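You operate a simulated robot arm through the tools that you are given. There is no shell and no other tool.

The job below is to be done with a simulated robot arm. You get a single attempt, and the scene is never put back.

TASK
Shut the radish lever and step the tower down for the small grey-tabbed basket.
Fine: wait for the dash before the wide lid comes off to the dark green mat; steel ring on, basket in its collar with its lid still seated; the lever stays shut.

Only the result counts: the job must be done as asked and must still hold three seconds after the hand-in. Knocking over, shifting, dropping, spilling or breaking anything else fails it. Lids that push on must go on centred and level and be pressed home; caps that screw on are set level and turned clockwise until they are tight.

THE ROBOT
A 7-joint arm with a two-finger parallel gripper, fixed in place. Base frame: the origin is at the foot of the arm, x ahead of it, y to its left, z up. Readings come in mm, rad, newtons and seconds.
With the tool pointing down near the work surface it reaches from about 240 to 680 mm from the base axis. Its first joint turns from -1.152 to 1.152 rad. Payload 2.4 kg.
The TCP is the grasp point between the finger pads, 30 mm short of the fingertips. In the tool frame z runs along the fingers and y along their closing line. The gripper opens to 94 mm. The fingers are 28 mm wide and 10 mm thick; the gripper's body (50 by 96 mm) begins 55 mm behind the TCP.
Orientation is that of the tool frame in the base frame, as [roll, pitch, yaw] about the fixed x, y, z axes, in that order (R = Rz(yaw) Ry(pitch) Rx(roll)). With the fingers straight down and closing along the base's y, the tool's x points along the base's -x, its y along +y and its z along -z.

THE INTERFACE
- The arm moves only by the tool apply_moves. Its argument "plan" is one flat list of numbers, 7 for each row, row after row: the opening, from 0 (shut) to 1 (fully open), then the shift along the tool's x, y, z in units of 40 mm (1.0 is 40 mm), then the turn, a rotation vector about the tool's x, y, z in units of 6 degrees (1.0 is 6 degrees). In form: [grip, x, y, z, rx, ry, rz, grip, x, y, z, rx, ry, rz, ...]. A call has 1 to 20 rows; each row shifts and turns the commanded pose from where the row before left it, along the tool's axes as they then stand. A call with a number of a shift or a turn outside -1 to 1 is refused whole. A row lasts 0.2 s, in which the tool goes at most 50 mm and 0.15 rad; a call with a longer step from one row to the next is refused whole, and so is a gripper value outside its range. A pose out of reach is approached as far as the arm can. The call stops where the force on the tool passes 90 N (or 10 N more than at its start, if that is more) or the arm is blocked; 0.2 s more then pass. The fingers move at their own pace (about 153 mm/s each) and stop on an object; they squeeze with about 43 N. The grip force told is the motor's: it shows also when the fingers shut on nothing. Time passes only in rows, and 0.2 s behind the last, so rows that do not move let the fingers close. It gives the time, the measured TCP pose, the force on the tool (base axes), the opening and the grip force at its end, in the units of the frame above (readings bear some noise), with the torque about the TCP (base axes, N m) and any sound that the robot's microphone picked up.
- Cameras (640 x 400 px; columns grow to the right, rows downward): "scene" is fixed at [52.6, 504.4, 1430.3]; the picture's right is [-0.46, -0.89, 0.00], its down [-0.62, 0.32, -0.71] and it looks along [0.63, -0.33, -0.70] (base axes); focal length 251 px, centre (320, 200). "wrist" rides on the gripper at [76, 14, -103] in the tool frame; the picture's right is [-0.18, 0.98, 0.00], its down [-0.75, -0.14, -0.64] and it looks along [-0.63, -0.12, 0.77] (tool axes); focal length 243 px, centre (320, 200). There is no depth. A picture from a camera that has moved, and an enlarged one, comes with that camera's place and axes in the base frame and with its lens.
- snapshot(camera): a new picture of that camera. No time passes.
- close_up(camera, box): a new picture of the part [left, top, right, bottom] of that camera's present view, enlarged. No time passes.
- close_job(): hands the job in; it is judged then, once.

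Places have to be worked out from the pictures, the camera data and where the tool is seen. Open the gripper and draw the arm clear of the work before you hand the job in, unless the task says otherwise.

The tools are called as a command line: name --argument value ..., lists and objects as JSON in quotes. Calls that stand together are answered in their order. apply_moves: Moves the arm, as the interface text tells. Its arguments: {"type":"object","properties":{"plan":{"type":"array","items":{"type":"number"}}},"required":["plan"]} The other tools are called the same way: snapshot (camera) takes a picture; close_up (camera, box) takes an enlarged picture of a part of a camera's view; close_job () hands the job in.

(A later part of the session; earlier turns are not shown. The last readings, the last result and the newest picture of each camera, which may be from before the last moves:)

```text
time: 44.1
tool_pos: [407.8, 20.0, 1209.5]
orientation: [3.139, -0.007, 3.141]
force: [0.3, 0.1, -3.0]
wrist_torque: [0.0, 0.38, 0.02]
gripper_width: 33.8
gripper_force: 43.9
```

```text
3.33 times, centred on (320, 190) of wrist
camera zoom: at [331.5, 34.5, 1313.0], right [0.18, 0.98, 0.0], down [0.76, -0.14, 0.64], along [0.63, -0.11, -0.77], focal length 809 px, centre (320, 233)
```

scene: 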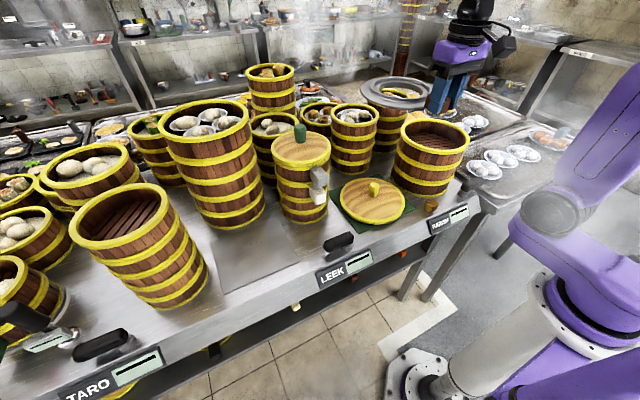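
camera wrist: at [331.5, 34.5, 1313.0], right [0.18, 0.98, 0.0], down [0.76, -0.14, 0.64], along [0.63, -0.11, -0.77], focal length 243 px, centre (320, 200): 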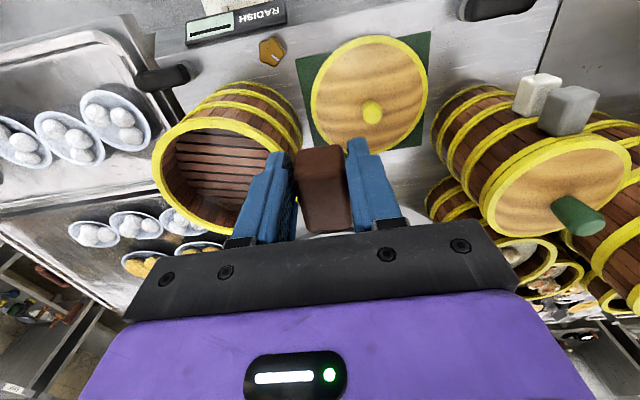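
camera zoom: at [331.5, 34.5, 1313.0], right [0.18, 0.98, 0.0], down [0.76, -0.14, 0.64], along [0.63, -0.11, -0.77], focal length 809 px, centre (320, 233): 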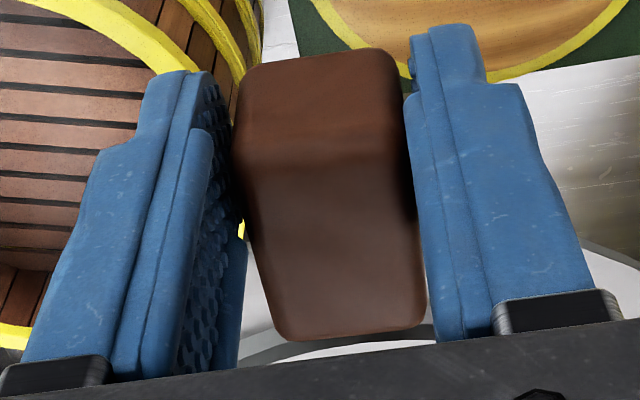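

The ring is level, with flange top at about TCP−28 mm, and its centre about 121 mm ahead of the TCP. I'll turn the brown tab to the +y side (yaw −60°) so it won't be under the grey tab later. I rotate at height first.

apply_moves --plan '[0, 0, 0, 0, 0, 0, 0.5, 0, 0, 0, 0, 0, 0, 1, 0, 0, 0, 0, 0, 0, 1, 0, 0, 0, 0, 0, 0, 1, 0, 0, 0, 0, 0, 0, 1, 0, 0, 0, 0, 0, 0, 1, 0, 0, 0, 0, 0, 0, 1, 0, 0, 0, 0, 0, 0, 1, 0, 0, 0, 0, 0, 0, 1, 0, 0, 0, 0, 0, 0, 1, 0, 0, 0, 0, 0, 0, 0.5, 0, 0, 0, 0, 0, 0, 0]'

snapshot --camera "scene"

snapshot --camera "wrist"

```text
time: 46.7
tool_pos: [408.8, 19.1, 1212.2]
orientation: [-3.138, -0.007, 2.093]
force: [-0.9, 0.2, -3.2]
wrist_torque: [0.32, 0.17, -0.01]
gripper_width: 33.6
gripper_force: 43.4
```

```text
taken
```

scene: 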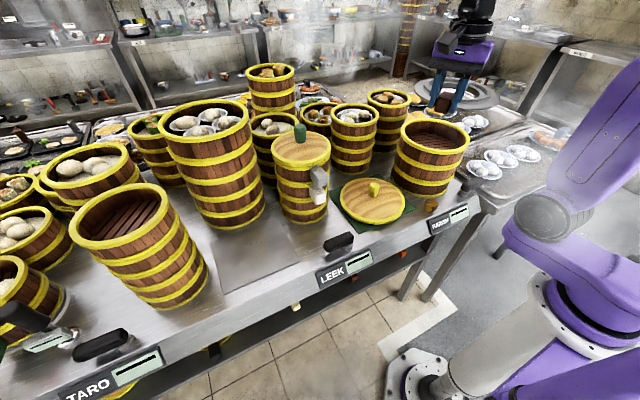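

```text
taken
camera wrist: at [383.0, 90.7, 1314.2], right [0.94, 0.33, 0.0], down [0.26, -0.73, 0.64], along [0.21, -0.6, -0.77], focal length 243 px, centre (320, 200)
```

wrist: 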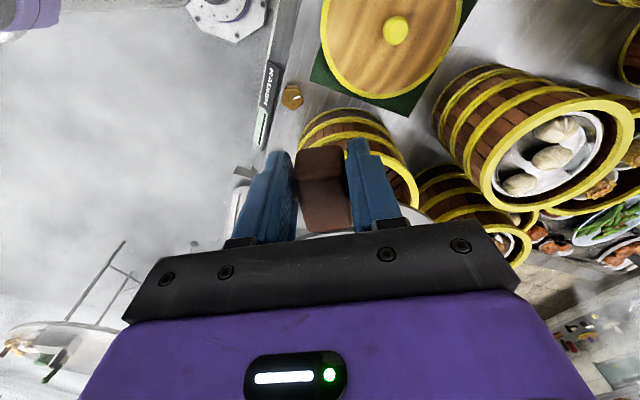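

Rotation is good and the tab is now toward +y. I translate so the ring centre is over (511,-133), then descend to a hover about 25 mm above the rim.

apply_moves --plan '[0, -0.3, 0.06, 0, 0, 0, 0, 0, -0.42, 0.08, 0, 0, 0, 0, 0, -0.42, 0.08, 0, 0, 0, 0, 0, -0.392, 0.067, 0, 0, 0, 0, 0, 0, 0, 0.4, 0, 0, 0, 0, 0, 0, 0.6, 0, 0, 0, 0, 0, 0, 0.6, 0, 0, 0, 0, 0, 0, 0.6, 0, 0, 0, 0, 0, 0, 0.5, 0, 0, 0, 0, 0, 0, 0.2, 0, 0, 0, 0, 0, 0, 0, 0, 0, 0]'

snapshot --camera "scene"

close_up --camera "scene" --box '[385, 85, 485, 155]'

snapshot --camera "wrist"

```text
time: 49.1
tool_pos: [449.3, -28.4, 1095.1]
orientation: [-3.137, -0.007, 2.095]
force: [0.9, 0.0, -2.9]
wrist_torque: [0.31, 0.19, -0.02]
gripper_width: 33.9
gripper_force: 42.8
```

```text
taken
```

scene: 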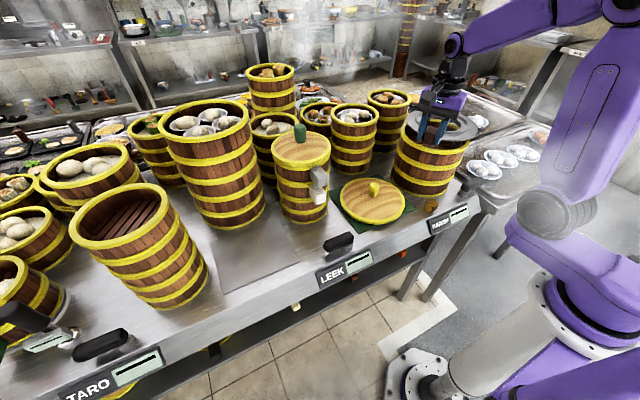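

```text
5.71 times, centred on (435, 120) of scene
camera zoom: at [52.7, 504.4, 1430.3], right [-0.46, -0.89, 0.0], down [-0.62, 0.32, -0.71], along [0.63, -0.33, -0.7], focal length 1436 px, centre (-337, 657)
```

zoom: 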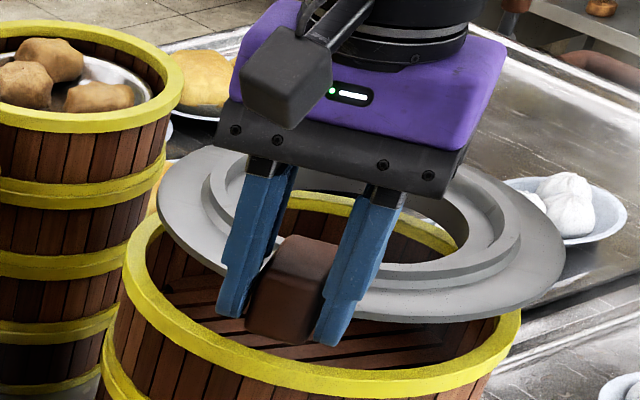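

```text
taken
camera wrist: at [423.8, 44.4, 1198.4], right [0.94, 0.33, 0.0], down [0.26, -0.73, 0.64], along [0.21, -0.6, -0.77], focal length 243 px, centre (320, 200)
```

wrist: 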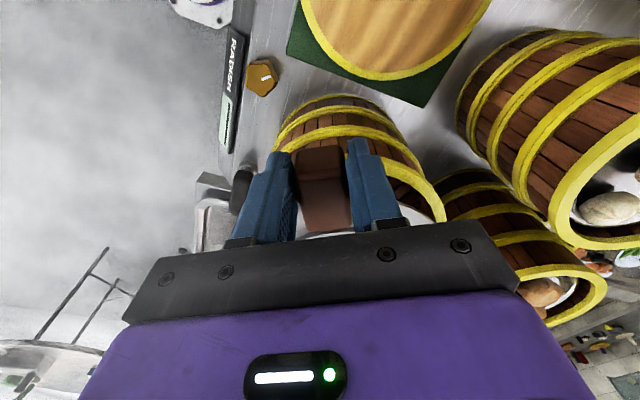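

The ring hovers above the rim, but the outlines suggest it is about 10 mm too far to the camera's right. I zoom to quantify the offset before lowering.

close_up --camera "scene" --box '[398, 120, 438, 158]'

close_up --camera "scene" --box '[438, 115, 478, 153]'

close_up --camera "wrist" --box '[260, 80, 460, 240]'

```text
10.53 times, centred on (418, 139) of scene
camera zoom: at [52.7, 504.4, 1430.3], right [-0.46, -0.89, 0.0], down [-0.62, 0.32, -0.71], along [0.63, -0.33, -0.7], focal length 2646 px, centre (-712, 842)
```

zoom: 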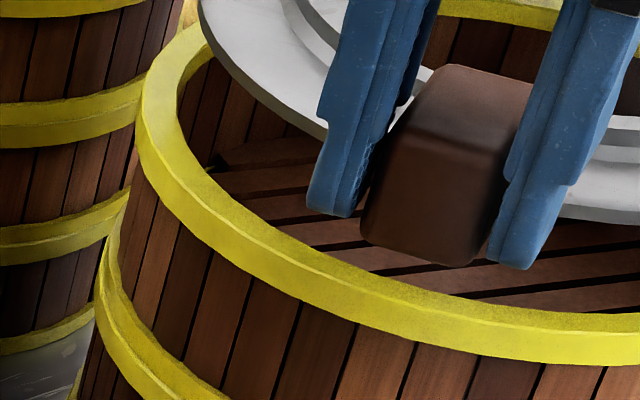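

```text
10.53 times, centred on (458, 134) of scene
camera zoom: at [52.7, 504.4, 1430.3], right [-0.46, -0.89, 0.0], down [-0.62, 0.32, -0.71], along [0.63, -0.33, -0.7], focal length 2646 px, centre (-1133, 895)
```

zoom: 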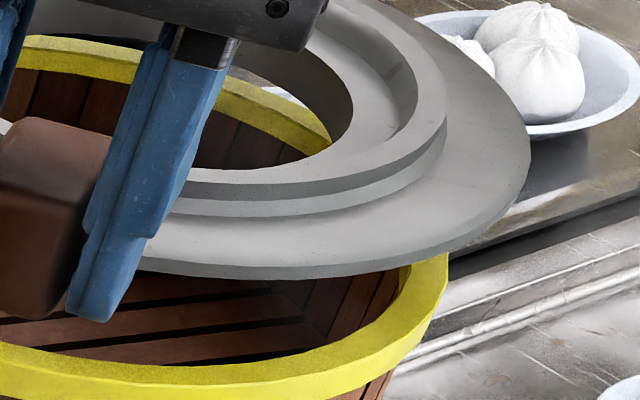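

```text
2.50 times, centred on (360, 160) of wrist
camera zoom: at [423.8, 44.4, 1198.4], right [0.94, 0.33, 0.0], down [0.26, -0.73, 0.64], along [0.21, -0.6, -0.77], focal length 606 px, centre (220, 300)
```

zoom: 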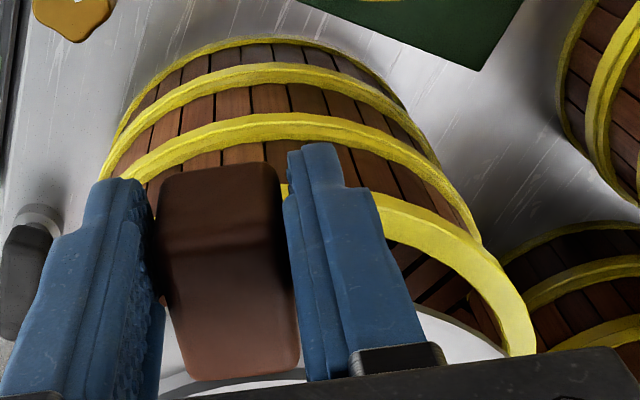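

The outlines say the ring should move about 10 mm to the camera's left, about (+5,+9) mm in base axes. I apply that, lower to about 15 mm above the rim, and compare edges again.

apply_moves --plan '[0, 0.141, 0.22, 0, 0, 0, 0, 0, 0, 0, 0.15, 0, 0, 0, 0, 0, 0, 0.15, 0, 0, 0, 0, 0, 0, 0, 0, 0, 0]'

close_up --camera "scene" --box '[395, 105, 480, 160]'

close_up --camera "wrist" --box '[260, 80, 460, 240]'

```text
time: 50.1
tool_pos: [453.1, -18.3, 1082.2]
orientation: [-3.138, -0.006, 2.094]
force: [0.3, 0.7, -3.5]
wrist_torque: [0.33, 0.16, 0.02]
gripper_width: 33.8
gripper_force: 43.3
```

```text
7.27 times, centred on (438, 132) of scene
camera zoom: at [52.7, 504.4, 1430.3], right [-0.46, -0.89, 0.0], down [-0.62, 0.32, -0.71], along [0.63, -0.33, -0.7], focal length 1828 px, centre (-534, 691)
```

zoom: 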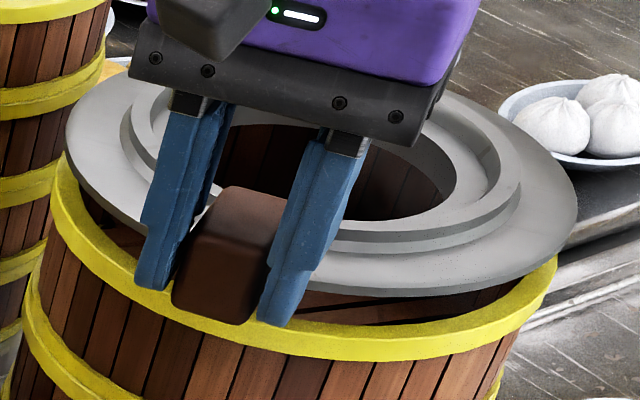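

```text
2.50 times, centred on (360, 160) of wrist
camera zoom: at [427.2, 54.0, 1185.8], right [0.94, 0.33, 0.0], down [0.26, -0.73, 0.64], along [0.21, -0.6, -0.77], focal length 606 px, centre (220, 300)
```

zoom: 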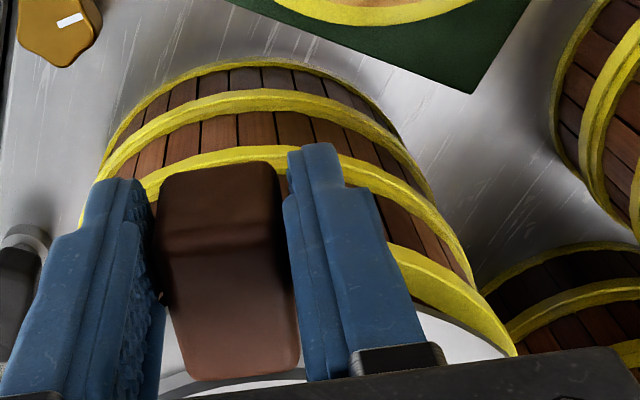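

Lateral alignment now looks right. I still need the depth direction, so I zoom on near edges in the scene view and on the right side in the wrist view.

close_up --camera "wrist" --box '[410, 180, 480, 240]'

close_up --camera "scene" --box '[435, 125, 475, 155]'

close_up --camera "scene" --box '[396, 115, 426, 145]'

```text
6.67 times, centred on (445, 210) of wrist
camera zoom: at [427.2, 54.0, 1185.8], right [0.94, 0.33, 0.0], down [0.26, -0.73, 0.64], along [0.21, -0.6, -0.77], focal length 1618 px, centre (-513, 133)
```

zoom: 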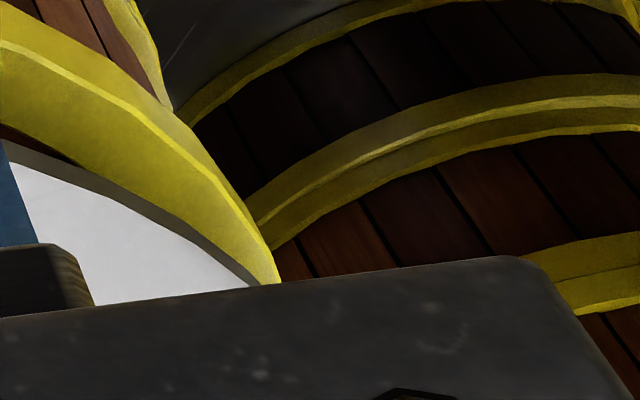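

```text
13.33 times, centred on (455, 140) of scene
camera zoom: at [52.7, 504.4, 1430.3], right [-0.46, -0.89, 0.0], down [-0.62, 0.32, -0.71], along [0.63, -0.33, -0.7], focal length 3352 px, centre (-1480, 1000)
```

zoom: 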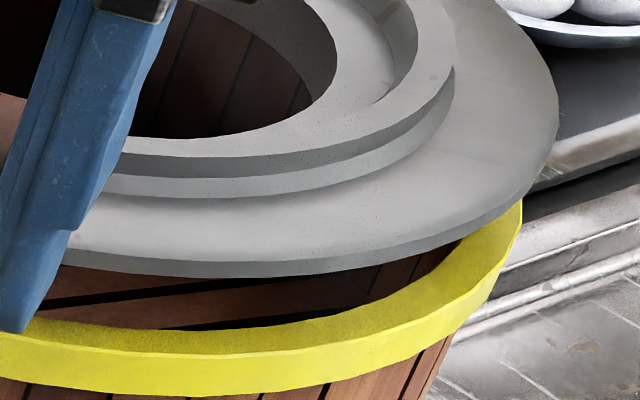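

```text
13.33 times, centred on (411, 130) of scene
camera zoom: at [52.7, 504.4, 1430.3], right [-0.46, -0.89, 0.0], down [-0.62, 0.32, -0.71], along [0.63, -0.33, -0.7], focal length 3352 px, centre (-893, 1133)
```

zoom: 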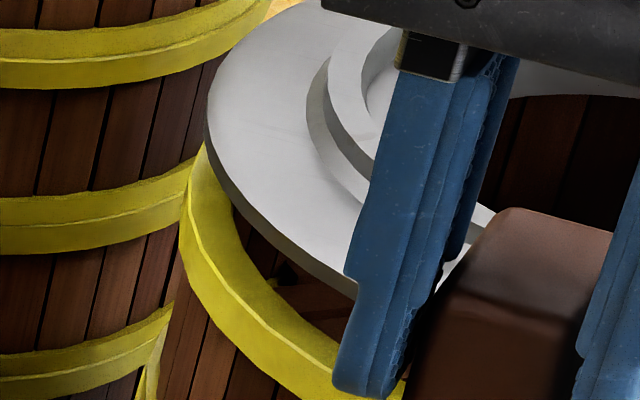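

Combining both views, the ring centre is about (514,-136) and the tower about (507.5,-132). I shift by (-6.7,+4) mm, lower a bit, and compare once more.

apply_moves --plan '[0, 0.17, -0.095, 0, 0, 0, 0, 0, 0, 0, 0.1, 0, 0, 0, 0, 0, 0, 0.05, 0, 0, 0, 0, 0, 0, 0, 0, 0, 0]'

close_up --camera "scene" --box '[435, 125, 475, 155]'

close_up --camera "scene" --box '[396, 115, 426, 145]'

close_up --camera "wrist" --box '[410, 180, 480, 240]'

```text
time: 51.1
tool_pos: [444.0, -14.1, 1074.9]
orientation: [-3.139, -0.007, 2.093]
force: [-0.1, -0.1, -2.6]
wrist_torque: [0.31, 0.16, 0.01]
gripper_width: 33.8
gripper_force: 43.3
```

```text
13.33 times, centred on (455, 140) of scene
camera zoom: at [52.6, 504.4, 1430.3], right [-0.46, -0.89, 0.0], down [-0.62, 0.32, -0.71], along [0.63, -0.33, -0.7], focal length 3352 px, centre (-1480, 1000)
```

zoom: 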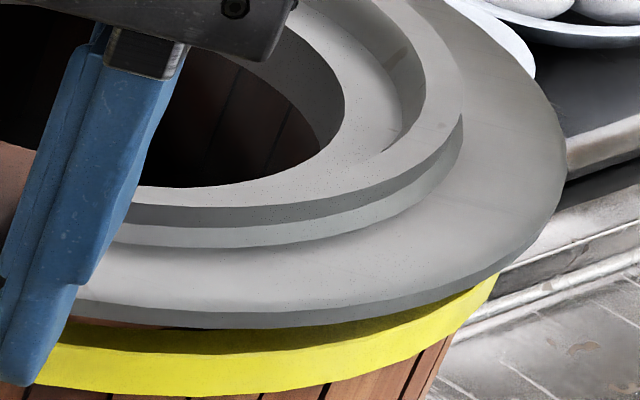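

```text
13.33 times, centred on (411, 130) of scene
camera zoom: at [52.6, 504.4, 1430.3], right [-0.46, -0.89, 0.0], down [-0.62, 0.32, -0.71], along [0.63, -0.33, -0.7], focal length 3352 px, centre (-893, 1133)
```

zoom: 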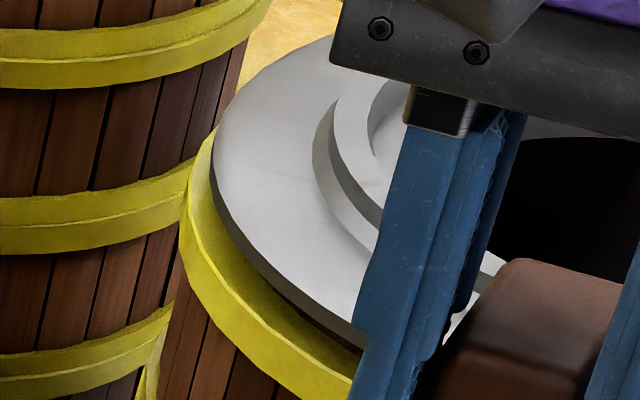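

```text
6.67 times, centred on (445, 210) of wrist
camera zoom: at [419.0, 57.1, 1179.2], right [0.94, 0.33, 0.0], down [0.26, -0.73, 0.64], along [0.21, -0.6, -0.77], focal length 1618 px, centre (-513, 133)
```

zoom: 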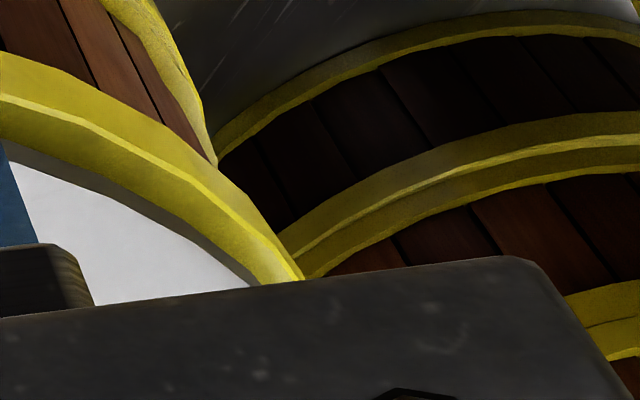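

The ring is a few millimetres above the rim. I lower in 2 mm steps, watching for contact.

apply_moves --plan '[0, 0, 0, 0.05, 0, 0, 0, 0, 0, 0, 0.05, 0, 0, 0, 0, 0, 0, 0, 0, 0, 0]'

close_up --camera "scene" --box '[435, 125, 475, 155]'

close_up --camera "scene" --box '[396, 115, 426, 145]'

close_up --camera "wrist" --box '[410, 180, 480, 240]'

```text
time: 51.9
tool_pos: [445.7, -15.2, 1072.0]
orientation: [-3.14, -0.007, 2.095]
force: [0.2, 0.2, -3.2]
wrist_torque: [0.32, 0.2, 0.0]
gripper_width: 33.6
gripper_force: 43.1
```

```text
13.33 times, centred on (455, 140) of scene
camera zoom: at [52.7, 504.4, 1430.3], right [-0.46, -0.89, 0.0], down [-0.62, 0.32, -0.71], along [0.63, -0.33, -0.7], focal length 3352 px, centre (-1480, 1000)
```

zoom: 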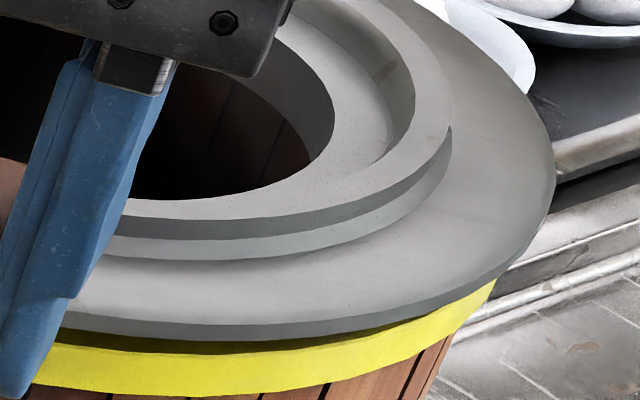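

```text
13.33 times, centred on (411, 130) of scene
camera zoom: at [52.7, 504.4, 1430.3], right [-0.46, -0.89, 0.0], down [-0.62, 0.32, -0.71], along [0.63, -0.33, -0.7], focal length 3352 px, centre (-893, 1133)
```

zoom: 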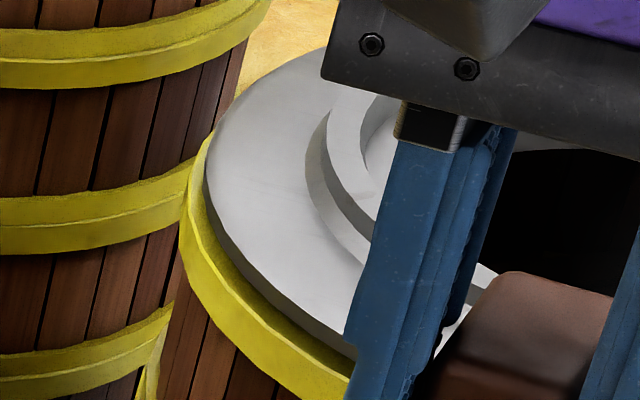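

```text
6.67 times, centred on (445, 210) of wrist
camera zoom: at [420.0, 57.1, 1175.6], right [0.94, 0.33, 0.0], down [0.26, -0.73, 0.64], along [0.21, -0.6, -0.77], focal length 1618 px, centre (-513, 133)
```

zoom: 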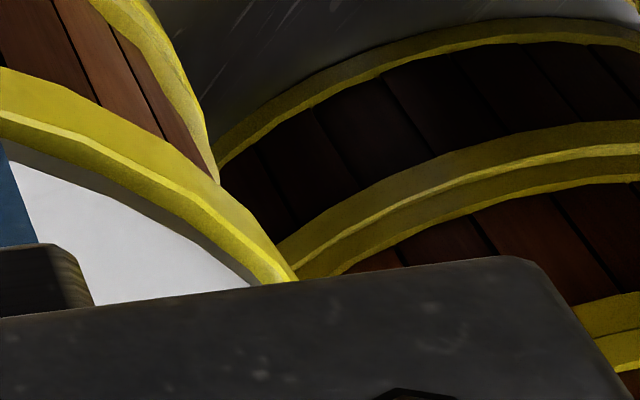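

Ring is nearly down. On the left and the wrist-right side the rim peeks out by about 4 mm, so I shift the ring (+0.8,+4.7) mm and then step down to contact.

apply_moves --plan '[0, 0.092, 0.076, 0, 0, 0, 0, 0, 0, 0, 0.04, 0, 0, 0, 0, 0, 0, 0, 0, 0, 0]'

close_up --camera "scene" --box '[435, 125, 475, 155]'

close_up --camera "scene" --box '[396, 115, 426, 145]'

close_up --camera "wrist" --box '[410, 180, 480, 240]'

```text
time: 52.7
tool_pos: [446.8, -11.5, 1070.2]
orientation: [3.141, -0.003, 2.093]
force: [6.5, -5.5, 3.2]
wrist_torque: [-0.2, -0.21, 0.11]
gripper_width: 33.8
gripper_force: 43.2
```

```text
13.33 times, centred on (455, 140) of scene
camera zoom: at [52.7, 504.3, 1430.4], right [-0.46, -0.89, 0.0], down [-0.62, 0.32, -0.71], along [0.63, -0.33, -0.7], focal length 3352 px, centre (-1480, 1000)
```

zoom: 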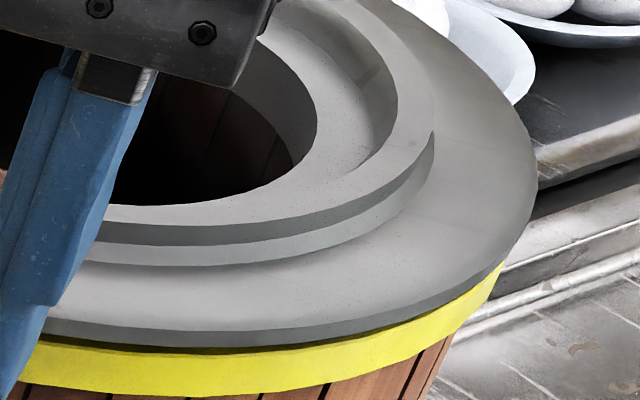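

```text
13.33 times, centred on (411, 130) of scene
camera zoom: at [52.7, 504.3, 1430.4], right [-0.46, -0.89, 0.0], down [-0.62, 0.32, -0.71], along [0.63, -0.33, -0.7], focal length 3352 px, centre (-893, 1133)
```

zoom: 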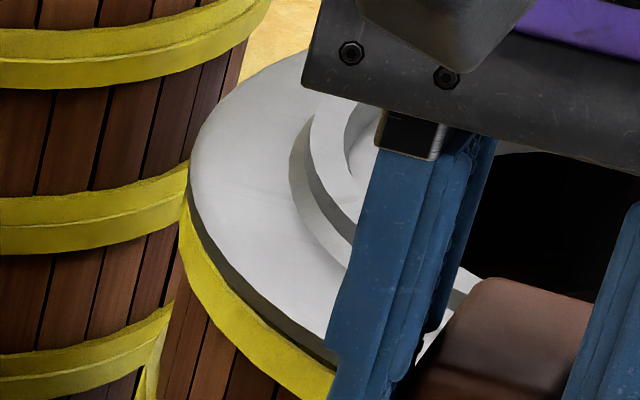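

```text
6.67 times, centred on (445, 210) of wrist
camera zoom: at [420.6, 60.9, 1174.2], right [0.94, 0.33, 0.0], down [0.26, -0.72, 0.64], along [0.21, -0.6, -0.77], focal length 1618 px, centre (-513, 133)
```

zoom: 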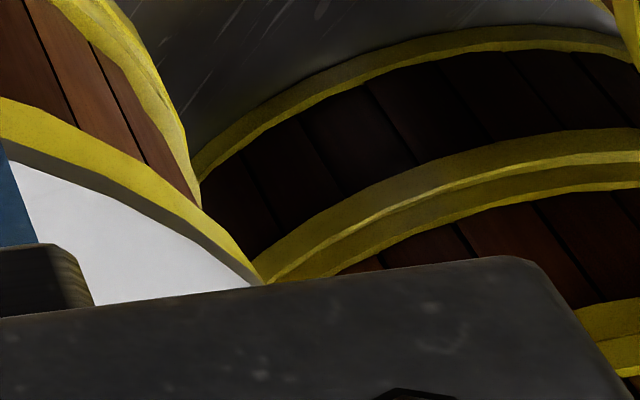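

Contact shows a sideways force (6.5,-5.5) N, so a locating lip under the ring is touching the rim on the near side. I lift 2 mm, shift about 2.5 mm along (+0.87,-0.5), and come down again.

apply_moves --plan '[0, 0, 0, -0.06, 0, 0, 0, 0, -0.055, 0.03, 0, 0, 0, 0, 0, 0, 0, 0.04, 0, 0, 0, 0, 0, 0, 0.03, 0, 0, 0, 0, 0, 0, 0, 0, 0, 0]'

close_up --camera "scene" --box '[395, 105, 480, 160]'

```text
time: 53.9
tool_pos: [449.0, -11.5, 1071.1]
orientation: [-3.136, -0.005, 2.094]
force: [-2.4, -3.3, -0.2]
wrist_torque: [0.11, -0.02, -0.35]
gripper_width: 33.6
gripper_force: 43.0
```

```text
7.27 times, centred on (438, 132) of scene
camera zoom: at [52.5, 504.3, 1430.4], right [-0.46, -0.89, 0.0], down [-0.62, 0.32, -0.71], along [0.63, -0.33, -0.7], focal length 1828 px, centre (-534, 691)
```

zoom: 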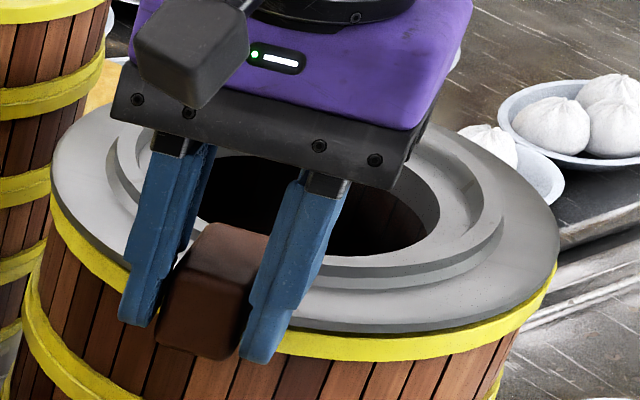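

The ring outline now matches the rim on both sides. Contact is light, so I lower in 1 mm steps to see whether it drops in or loads up.

apply_moves --plan '[0, 0, 0, 0.025, 0, 0, 0, 0, 0, 0, 0.025, 0, 0, 0, 0, 0, 0, 0, 0, 0, 0]'

close_up --camera "scene" --box '[435, 125, 475, 155]'

close_up --camera "scene" --box '[396, 115, 426, 145]'

close_up --camera "wrist" --box '[410, 180, 480, 240]'

```text
time: 54.7
tool_pos: [449.4, -11.7, 1068.1]
orientation: [-3.138, -0.005, 2.095]
force: [1.5, -3.2, -0.2]
wrist_torque: [0.06, 0.06, -0.11]
gripper_width: 34.0
gripper_force: 43.0
```

```text
13.33 times, centred on (455, 140) of scene
camera zoom: at [52.7, 504.3, 1430.4], right [-0.46, -0.89, 0.0], down [-0.62, 0.32, -0.71], along [0.63, -0.33, -0.7], focal length 3352 px, centre (-1480, 1000)
```

zoom: 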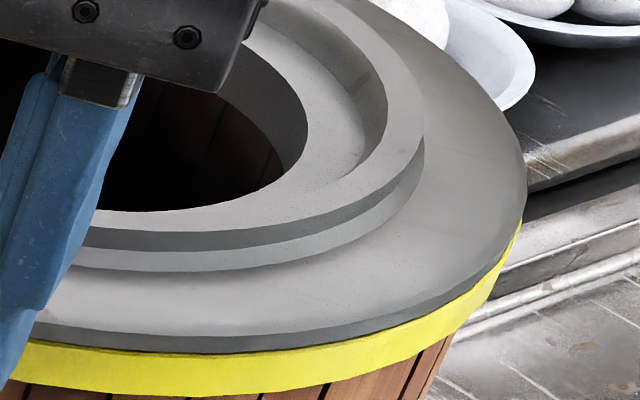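

```text
13.33 times, centred on (411, 130) of scene
camera zoom: at [52.7, 504.3, 1430.4], right [-0.46, -0.89, 0.0], down [-0.62, 0.32, -0.71], along [0.63, -0.33, -0.7], focal length 3352 px, centre (-893, 1133)
```

zoom: 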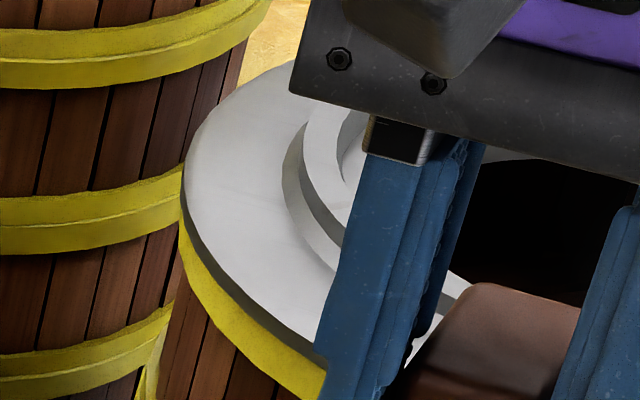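

```text
6.67 times, centred on (445, 210) of wrist
camera zoom: at [423.1, 60.9, 1172.2], right [0.94, 0.33, 0.0], down [0.26, -0.73, 0.64], along [0.21, -0.6, -0.77], focal length 1618 px, centre (-513, 133)
```

zoom: 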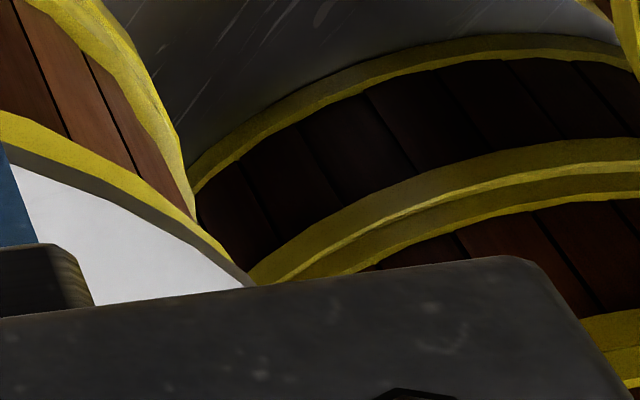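

The ring slid down further with little force and its edge coincides with the rim all round. I continue down gently to confirm it is seated.

apply_moves --plan '[0, 0, 0, 0.025, 0, 0, 0, 0, 0, 0, 0.025, 0, 0, 0, 0, 0, 0, 0, 0, 0, 0]'

close_up --camera "scene" --box '[435, 125, 475, 155]'

```text
time: 55.5
tool_pos: [449.3, -11.7, 1067.4]
orientation: [-3.139, -0.005, 2.094]
force: [2.2, -3.1, 4.5]
wrist_torque: [-1.13, -0.61, 0.03]
gripper_width: 33.9
gripper_force: 43.0
```

```text
13.33 times, centred on (455, 140) of scene
camera zoom: at [52.6, 504.4, 1430.3], right [-0.46, -0.89, 0.0], down [-0.62, 0.32, -0.71], along [0.63, -0.33, -0.7], focal length 3352 px, centre (-1480, 1000)
```

zoom: 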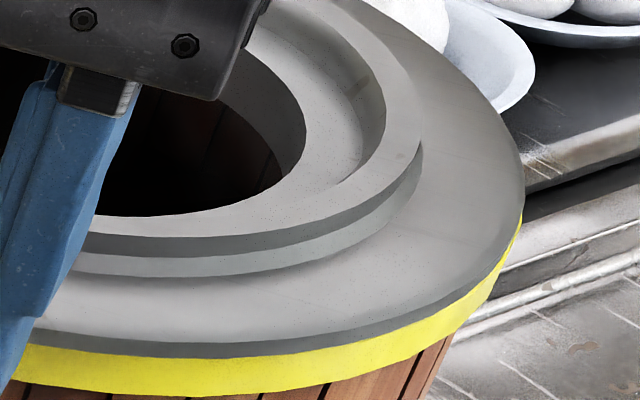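

The ring is flush on the rim with contact load building at the far side. I take it down one more millimetre so the tab side also rests, then open the fingers slowly.

apply_moves --plan '[0, 0, 0, 0.025, 0, 0, 0, 0, 0, 0, 0.02, 0, 0, 0, 0, 0, 0, 0, 0, 0, 0]'

```text
time: 56.3
tool_pos: [447.9, -11.5, 1066.9]
orientation: [-3.14, -0.006, 2.096]
force: [-5.7, -3.7, 25.4]
wrist_torque: [-0.73, -0.37, -0.13]
gripper_width: 33.9
gripper_force: 43.2
```

Fully seated (+25 N, moment now close to the tab). I relax slightly and open the fingers.

apply_moves --plan '[0, 0, 0, -0.025, 0, 0, 0, 0.55, 0, 0, 0, 0, 0, 0, 0.7, 0, 0, 0, 0, 0, 0, 0.7, 0, 0, 0, 0, 0, 0]'

close_up --camera "scene" --box '[390, 100, 480, 165]'

snapshot --camera "wrist"

```text
time: 57.3
tool_pos: [448.0, -9.8, 1064.1]
orientation: [-3.138, -0.009, 2.094]
force: [-0.3, 0.2, -0.1]
wrist_torque: [-0.04, 0.01, 0.02]
gripper_width: 65.6
gripper_force: 0.2
```

```text
6.15 times, centred on (435, 132) of scene
camera zoom: at [52.6, 504.4, 1430.3], right [-0.46, -0.89, 0.0], down [-0.62, 0.32, -0.71], along [0.63, -0.33, -0.7], focal length 1547 px, centre (-388, 615)
```

zoom: 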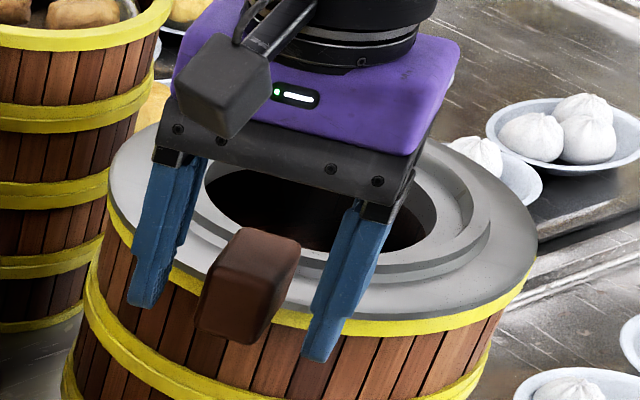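

```text
taken
camera wrist: at [422.5, 62.0, 1168.5], right [0.94, 0.33, -0.01], down [0.26, -0.73, 0.64], along [0.21, -0.6, -0.77], focal length 243 px, centre (320, 200)
```

wrist: 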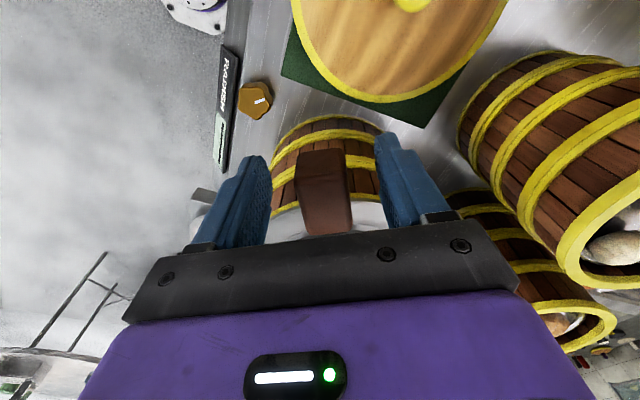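

The ring sits flat and centred on the tower. I lift the gripper straight up and away, and rotate back.

apply_moves --plan '[0.75, 0, 0, -0.3, 0, 0, 0, 0.75, 0, 0, -0.7, 0, 0, 0, 0.8, 0, 0, -0.9, 0, 0, 0, 1, 0, 0, -0.95, 0, 0, 0, 1, 0, 0, -0.95, 0, 0, -1, 1, 0, 0, 0, 0, 0, -1, 1, 0, 0, 0, 0, 0, -1, 1, 0, 0, 0, 0, 0, -1, 1, 0, 0, 0, 0, 0, -1, 1, 0, 0, 0, 0, 0, -1, 1, 0, 0, 0, 0, 0, -1, 1, 0, 0, 0, 0, 0, -1, 1, 0, 0, 0, 0, 0, -1, 1, 0, 0, 0, 0, 0, -1]'

snapshot --camera "wrist"

close_up --camera "scene" --box '[390, 90, 490, 220]'

```text
time: 60.3
tool_pos: [450.6, -11.4, 1217.9]
orientation: [3.139, -0.006, -3.139]
force: [-0.5, -0.4, -0.6]
wrist_torque: [0.0, -0.02, 0.03]
gripper_width: 94.1
gripper_force: 0.1
```

```text
taken
camera wrist: at [374.5, 2.0, 1320.9], right [0.18, 0.98, 0.0], down [0.76, -0.14, 0.64], along [0.63, -0.11, -0.77], focal length 243 px, centre (320, 200)
```

wrist: 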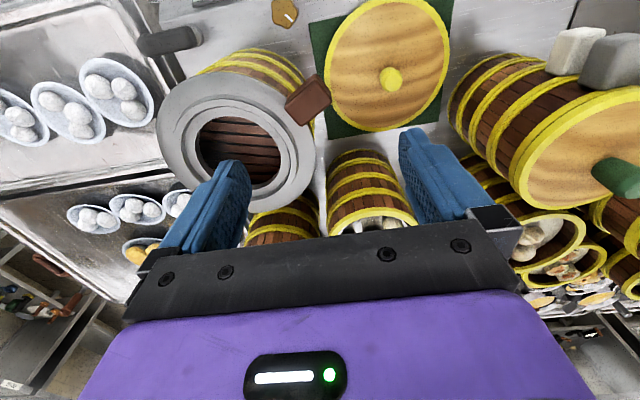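

```text
3.08 times, centred on (440, 155) of scene
camera zoom: at [52.6, 504.4, 1430.3], right [-0.46, -0.89, 0.0], down [-0.62, 0.32, -0.71], along [0.63, -0.33, -0.7], focal length 774 px, centre (-49, 338)
```

zoom: 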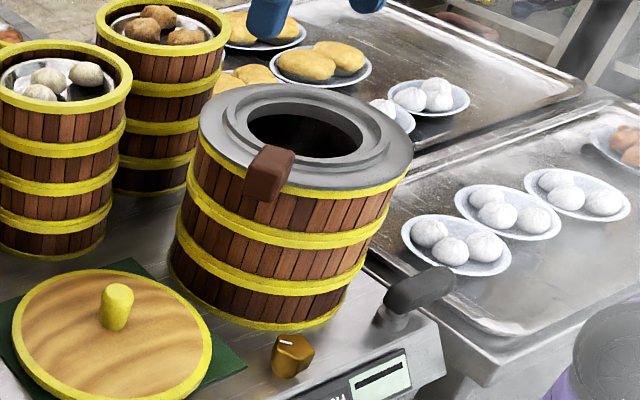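

The ring is on, flat and centred, with its tab turned aside. Now I move in front of the small stack to look at the grey tab.

apply_moves --plan '[1, 0, 0.6, 0, 0, 0, 0, 1, 0, 0.95, 0, 0, 0, 0, 1, 0, 0.95, 0, 0, 0, 0, 1, 0, 0.95, 0, 0, 0, 0, 1, 0, 0.95, 0, 0, 0, 0, 1, 0, 0.95, 0, 0, 0, 0, 1, 0, 0.95, 0, 0, 0, 0, 1, 0, 0.9, 0, 0, 0, 0, 1, 0, 0.3, 0, 0, 0, 0]'

snapshot --camera "wrist"

close_up --camera "wrist" --box '[240, 70, 410, 235]'

close_up --camera "scene" --box '[265, 115, 340, 225]'

```text
time: 62.3
tool_pos: [448.9, 288.9, 1218.4]
orientation: [3.14, -0.008, -3.141]
force: [0.5, -0.3, 0.0]
wrist_torque: [0.02, -0.03, -0.01]
gripper_width: 94.0
gripper_force: 0.0
```

```text
taken
camera wrist: at [373.2, 301.9, 1321.7], right [0.18, 0.98, 0.0], down [0.76, -0.14, 0.64], along [0.63, -0.12, -0.77], focal length 243 px, centre (320, 200)
```

wrist: 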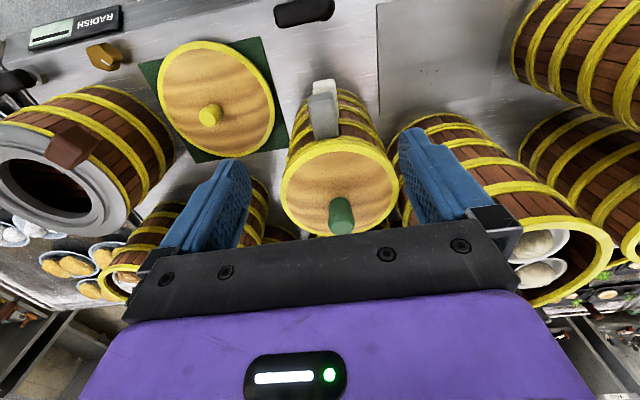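

```text
2.42 times, centred on (325, 152) of wrist
camera zoom: at [373.2, 301.9, 1321.7], right [0.18, 0.98, 0.0], down [0.76, -0.14, 0.64], along [0.63, -0.12, -0.77], focal length 588 px, centre (308, 315)
```

zoom: 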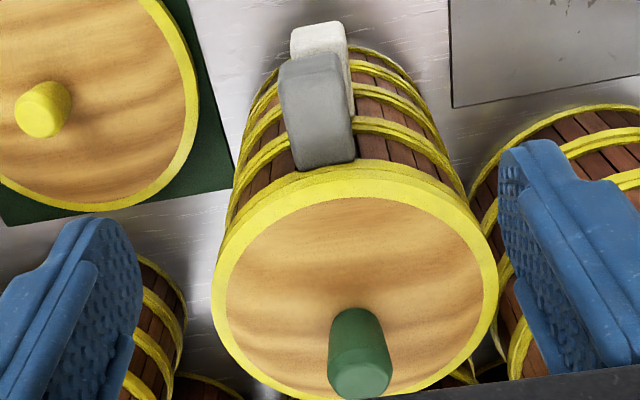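

```text
3.64 times, centred on (302, 170) of scene
camera zoom: at [52.6, 504.4, 1430.3], right [-0.46, -0.89, 0.0], down [-0.62, 0.32, -0.71], along [0.63, -0.33, -0.7], focal length 914 px, centre (384, 309)
```

zoom: 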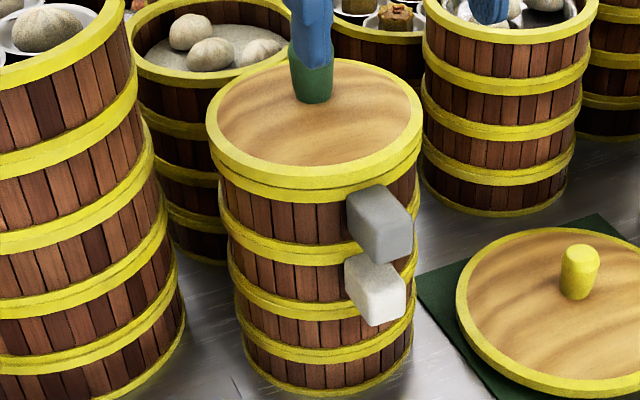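

close_up --camera "wrist" --box '[295, 70, 355, 150]'

close_up --camera "scene" --box '[300, 160, 330, 210]'

```text
5.00 times, centred on (325, 110) of wrist
camera zoom: at [373.2, 301.9, 1321.7], right [0.18, 0.98, 0.0], down [0.76, -0.14, 0.64], along [0.63, -0.12, -0.77], focal length 1213 px, centre (295, 650)
```

zoom: 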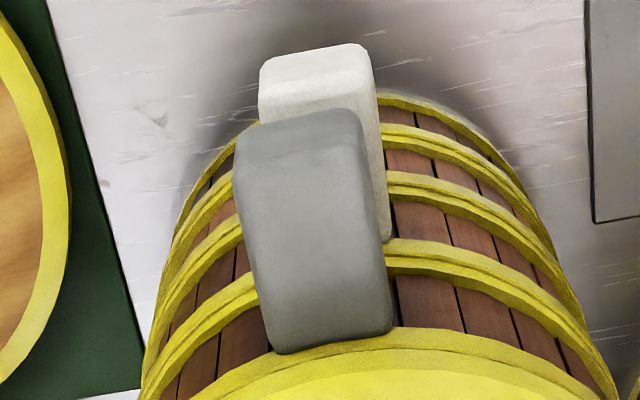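

```text
8.00 times, centred on (315, 185) of scene
camera zoom: at [52.6, 504.4, 1430.3], right [-0.46, -0.89, 0.0], down [-0.62, 0.32, -0.71], along [0.63, -0.33, -0.7], focal length 2011 px, centre (360, 320)
```

zoom: 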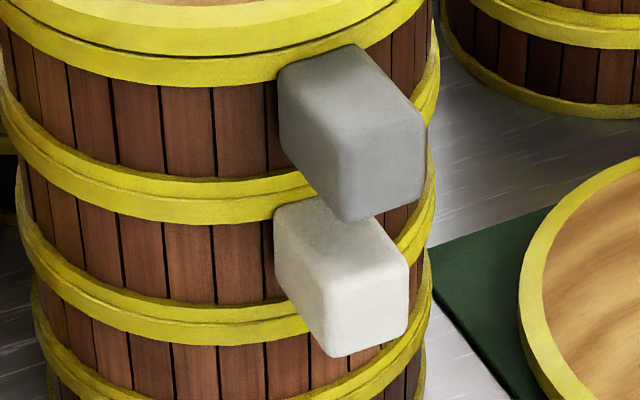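

The grey tab spans x≈466–501, y≈269–301 and z≈1014–1048, and the white tab's top is near z=989. I position above it at (482,284), yaw about 6.5°, stopping at z≈1138 to check.

apply_moves --plan '[1, -0.42, -0.06, 0.5, 0, 0, 0, 1, -0.41, -0.06, 0.5, 0, 0, 0, 1, 0, 0, 0.5, 0, 0, -0.54, 1, 0, 0, 0.5, 0, 0, -0.54, 1, 0, 0, 0, 0, 0, 0]'

snapshot --camera "wrist"

close_up --camera "scene" --box '[265, 95, 340, 215]'

```text
time: 63.5
tool_pos: [482.5, 280.0, 1138.3]
orientation: [3.135, -0.005, -3.028]
force: [-0.2, 0.5, -0.1]
wrist_torque: [-0.02, -0.02, -0.02]
gripper_width: 94.0
gripper_force: 0.0
```

```text
taken
camera wrist: at [405.3, 285.9, 1241.7], right [0.07, 1.0, 0.0], down [0.77, -0.06, 0.64], along [0.64, -0.04, -0.77], focal length 243 px, centre (320, 200)
```

wrist: 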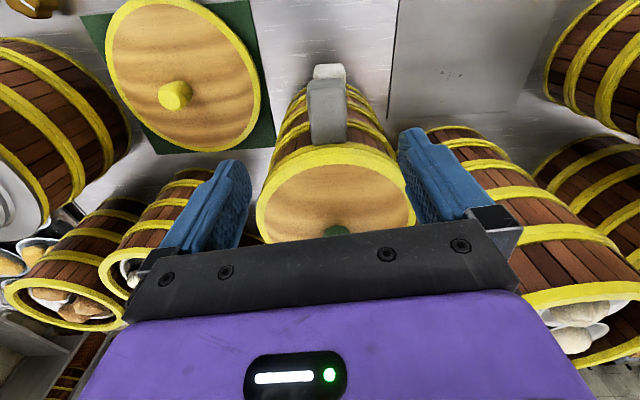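

```text
3.33 times, centred on (302, 155) of scene
camera zoom: at [52.6, 504.4, 1430.3], right [-0.46, -0.89, 0.0], down [-0.62, 0.32, -0.71], along [0.63, -0.33, -0.7], focal length 838 px, centre (378, 350)
```

zoom: 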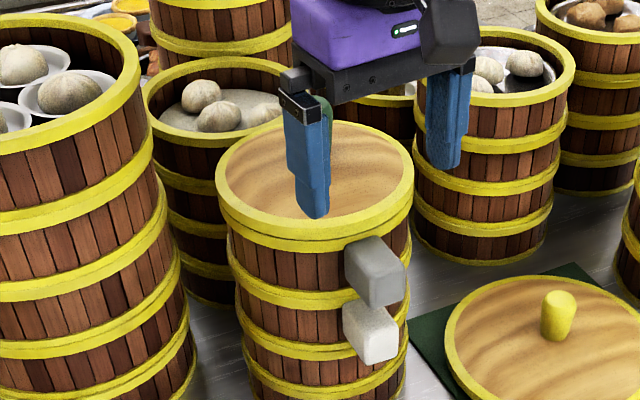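

close_up --camera "wrist" --box '[260, 60, 400, 240]'

```text
2.22 times, centred on (330, 150) of wrist
camera zoom: at [405.3, 285.9, 1241.7], right [0.07, 1.0, 0.0], down [0.77, -0.06, 0.64], along [0.64, -0.04, -0.77], focal length 539 px, centre (298, 311)
```

zoom: 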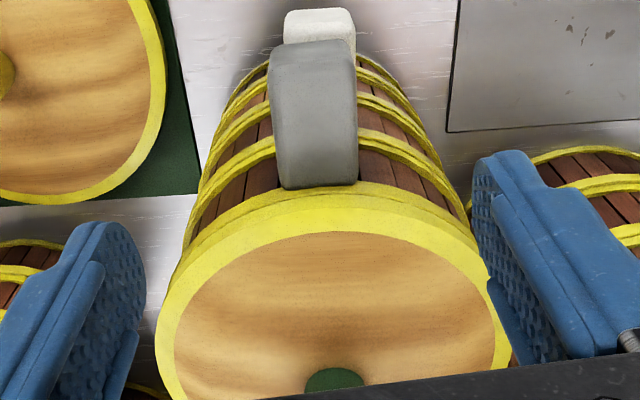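

The tab lies almost along x (about 1.5°) at y≈287, roughly 6.5 mm to +y of my tool. I correct yaw and lateral position and descend part-way.

apply_moves --plan '[1, 0, 0.168, 0, 0, 0, 0, 1, 0, 0, 0, 0, 0, 0.8, 1, 0, 0, 0.5, 0, 0, 0, 1, 0, 0, 0.5, 0, 0, 0, 1, 0, 0, 0.4, 0, 0, 0, 1, 0, 0, 0, 0, 0, 0]'

snapshot --camera "wrist"

close_up --camera "wrist" --box '[240, 70, 410, 240]'

close_up --camera "scene" --box '[265, 105, 345, 215]'

```text
time: 64.9
tool_pos: [479.6, 292.6, 1083.1]
orientation: [3.138, -0.005, -3.112]
force: [1.0, 0.3, 0.2]
wrist_torque: [0.0, 0.02, -0.02]
gripper_width: 94.2
gripper_force: 0.0
```

```text
taken
camera wrist: at [403.7, 303.9, 1186.0], right [0.15, 0.99, 0.0], down [0.76, -0.12, 0.64], along [0.63, -0.1, -0.77], focal length 243 px, centre (320, 200)
```

wrist: 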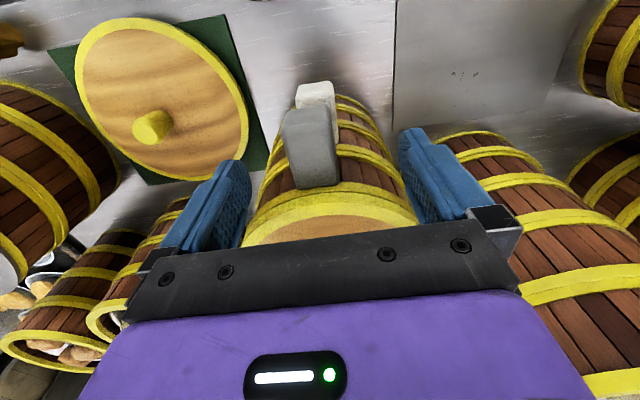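

```text
2.35 times, centred on (325, 155) of wrist
camera zoom: at [403.7, 303.9, 1186.0], right [0.15, 0.99, 0.0], down [0.76, -0.12, 0.64], along [0.63, -0.1, -0.77], focal length 571 px, centre (308, 306)
```

zoom: 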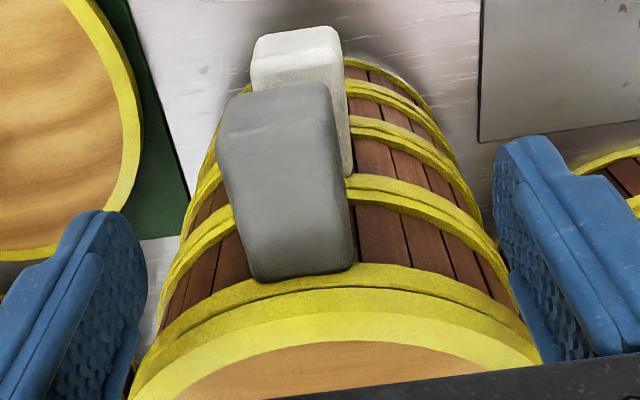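

```text
3.64 times, centred on (305, 160) of scene
camera zoom: at [52.6, 504.4, 1430.3], right [-0.46, -0.89, 0.0], down [-0.62, 0.32, -0.71], along [0.63, -0.33, -0.7], focal length 914 px, centre (374, 346)
```

zoom: 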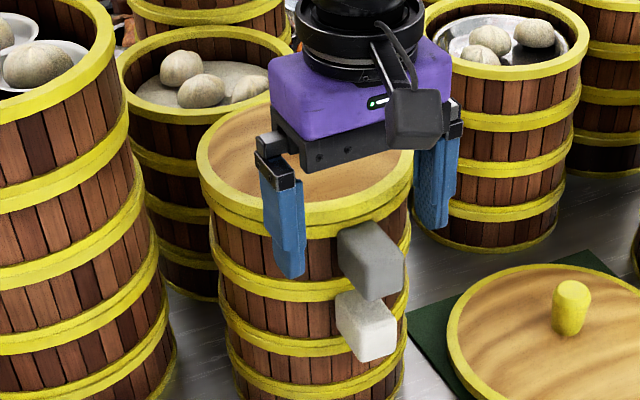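

The tab is about 5 mm to -y of the tool axis now, since the arm overshot a bit. I correct by -5 mm and recheck before going lower.

apply_moves --plan '[1, 0, -0.125, 0, 0, 0, 0.25, 1, 0, 0, 0.1, 0, 0, 0, 1, 0, 0, 0, 0, 0, 0, 1, 0, 0, 0, 0, 0, 0]'

close_up --camera "wrist" --box '[240, 70, 410, 240]'

```text
time: 65.9
tool_pos: [480.5, 285.5, 1078.0]
orientation: [3.137, -0.008, -3.139]
force: [-1.2, 0.3, 0.3]
wrist_torque: [-0.01, 0.03, -0.01]
gripper_width: 93.8
gripper_force: 0.1
```

```text
2.35 times, centred on (325, 155) of wrist
camera zoom: at [404.2, 299.4, 1181.7], right [0.18, 0.98, 0.0], down [0.76, -0.14, 0.64], along [0.63, -0.11, -0.77], focal length 571 px, centre (308, 306)
```

zoom: 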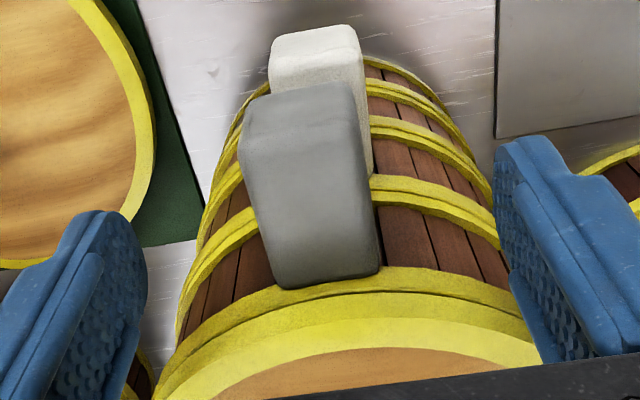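

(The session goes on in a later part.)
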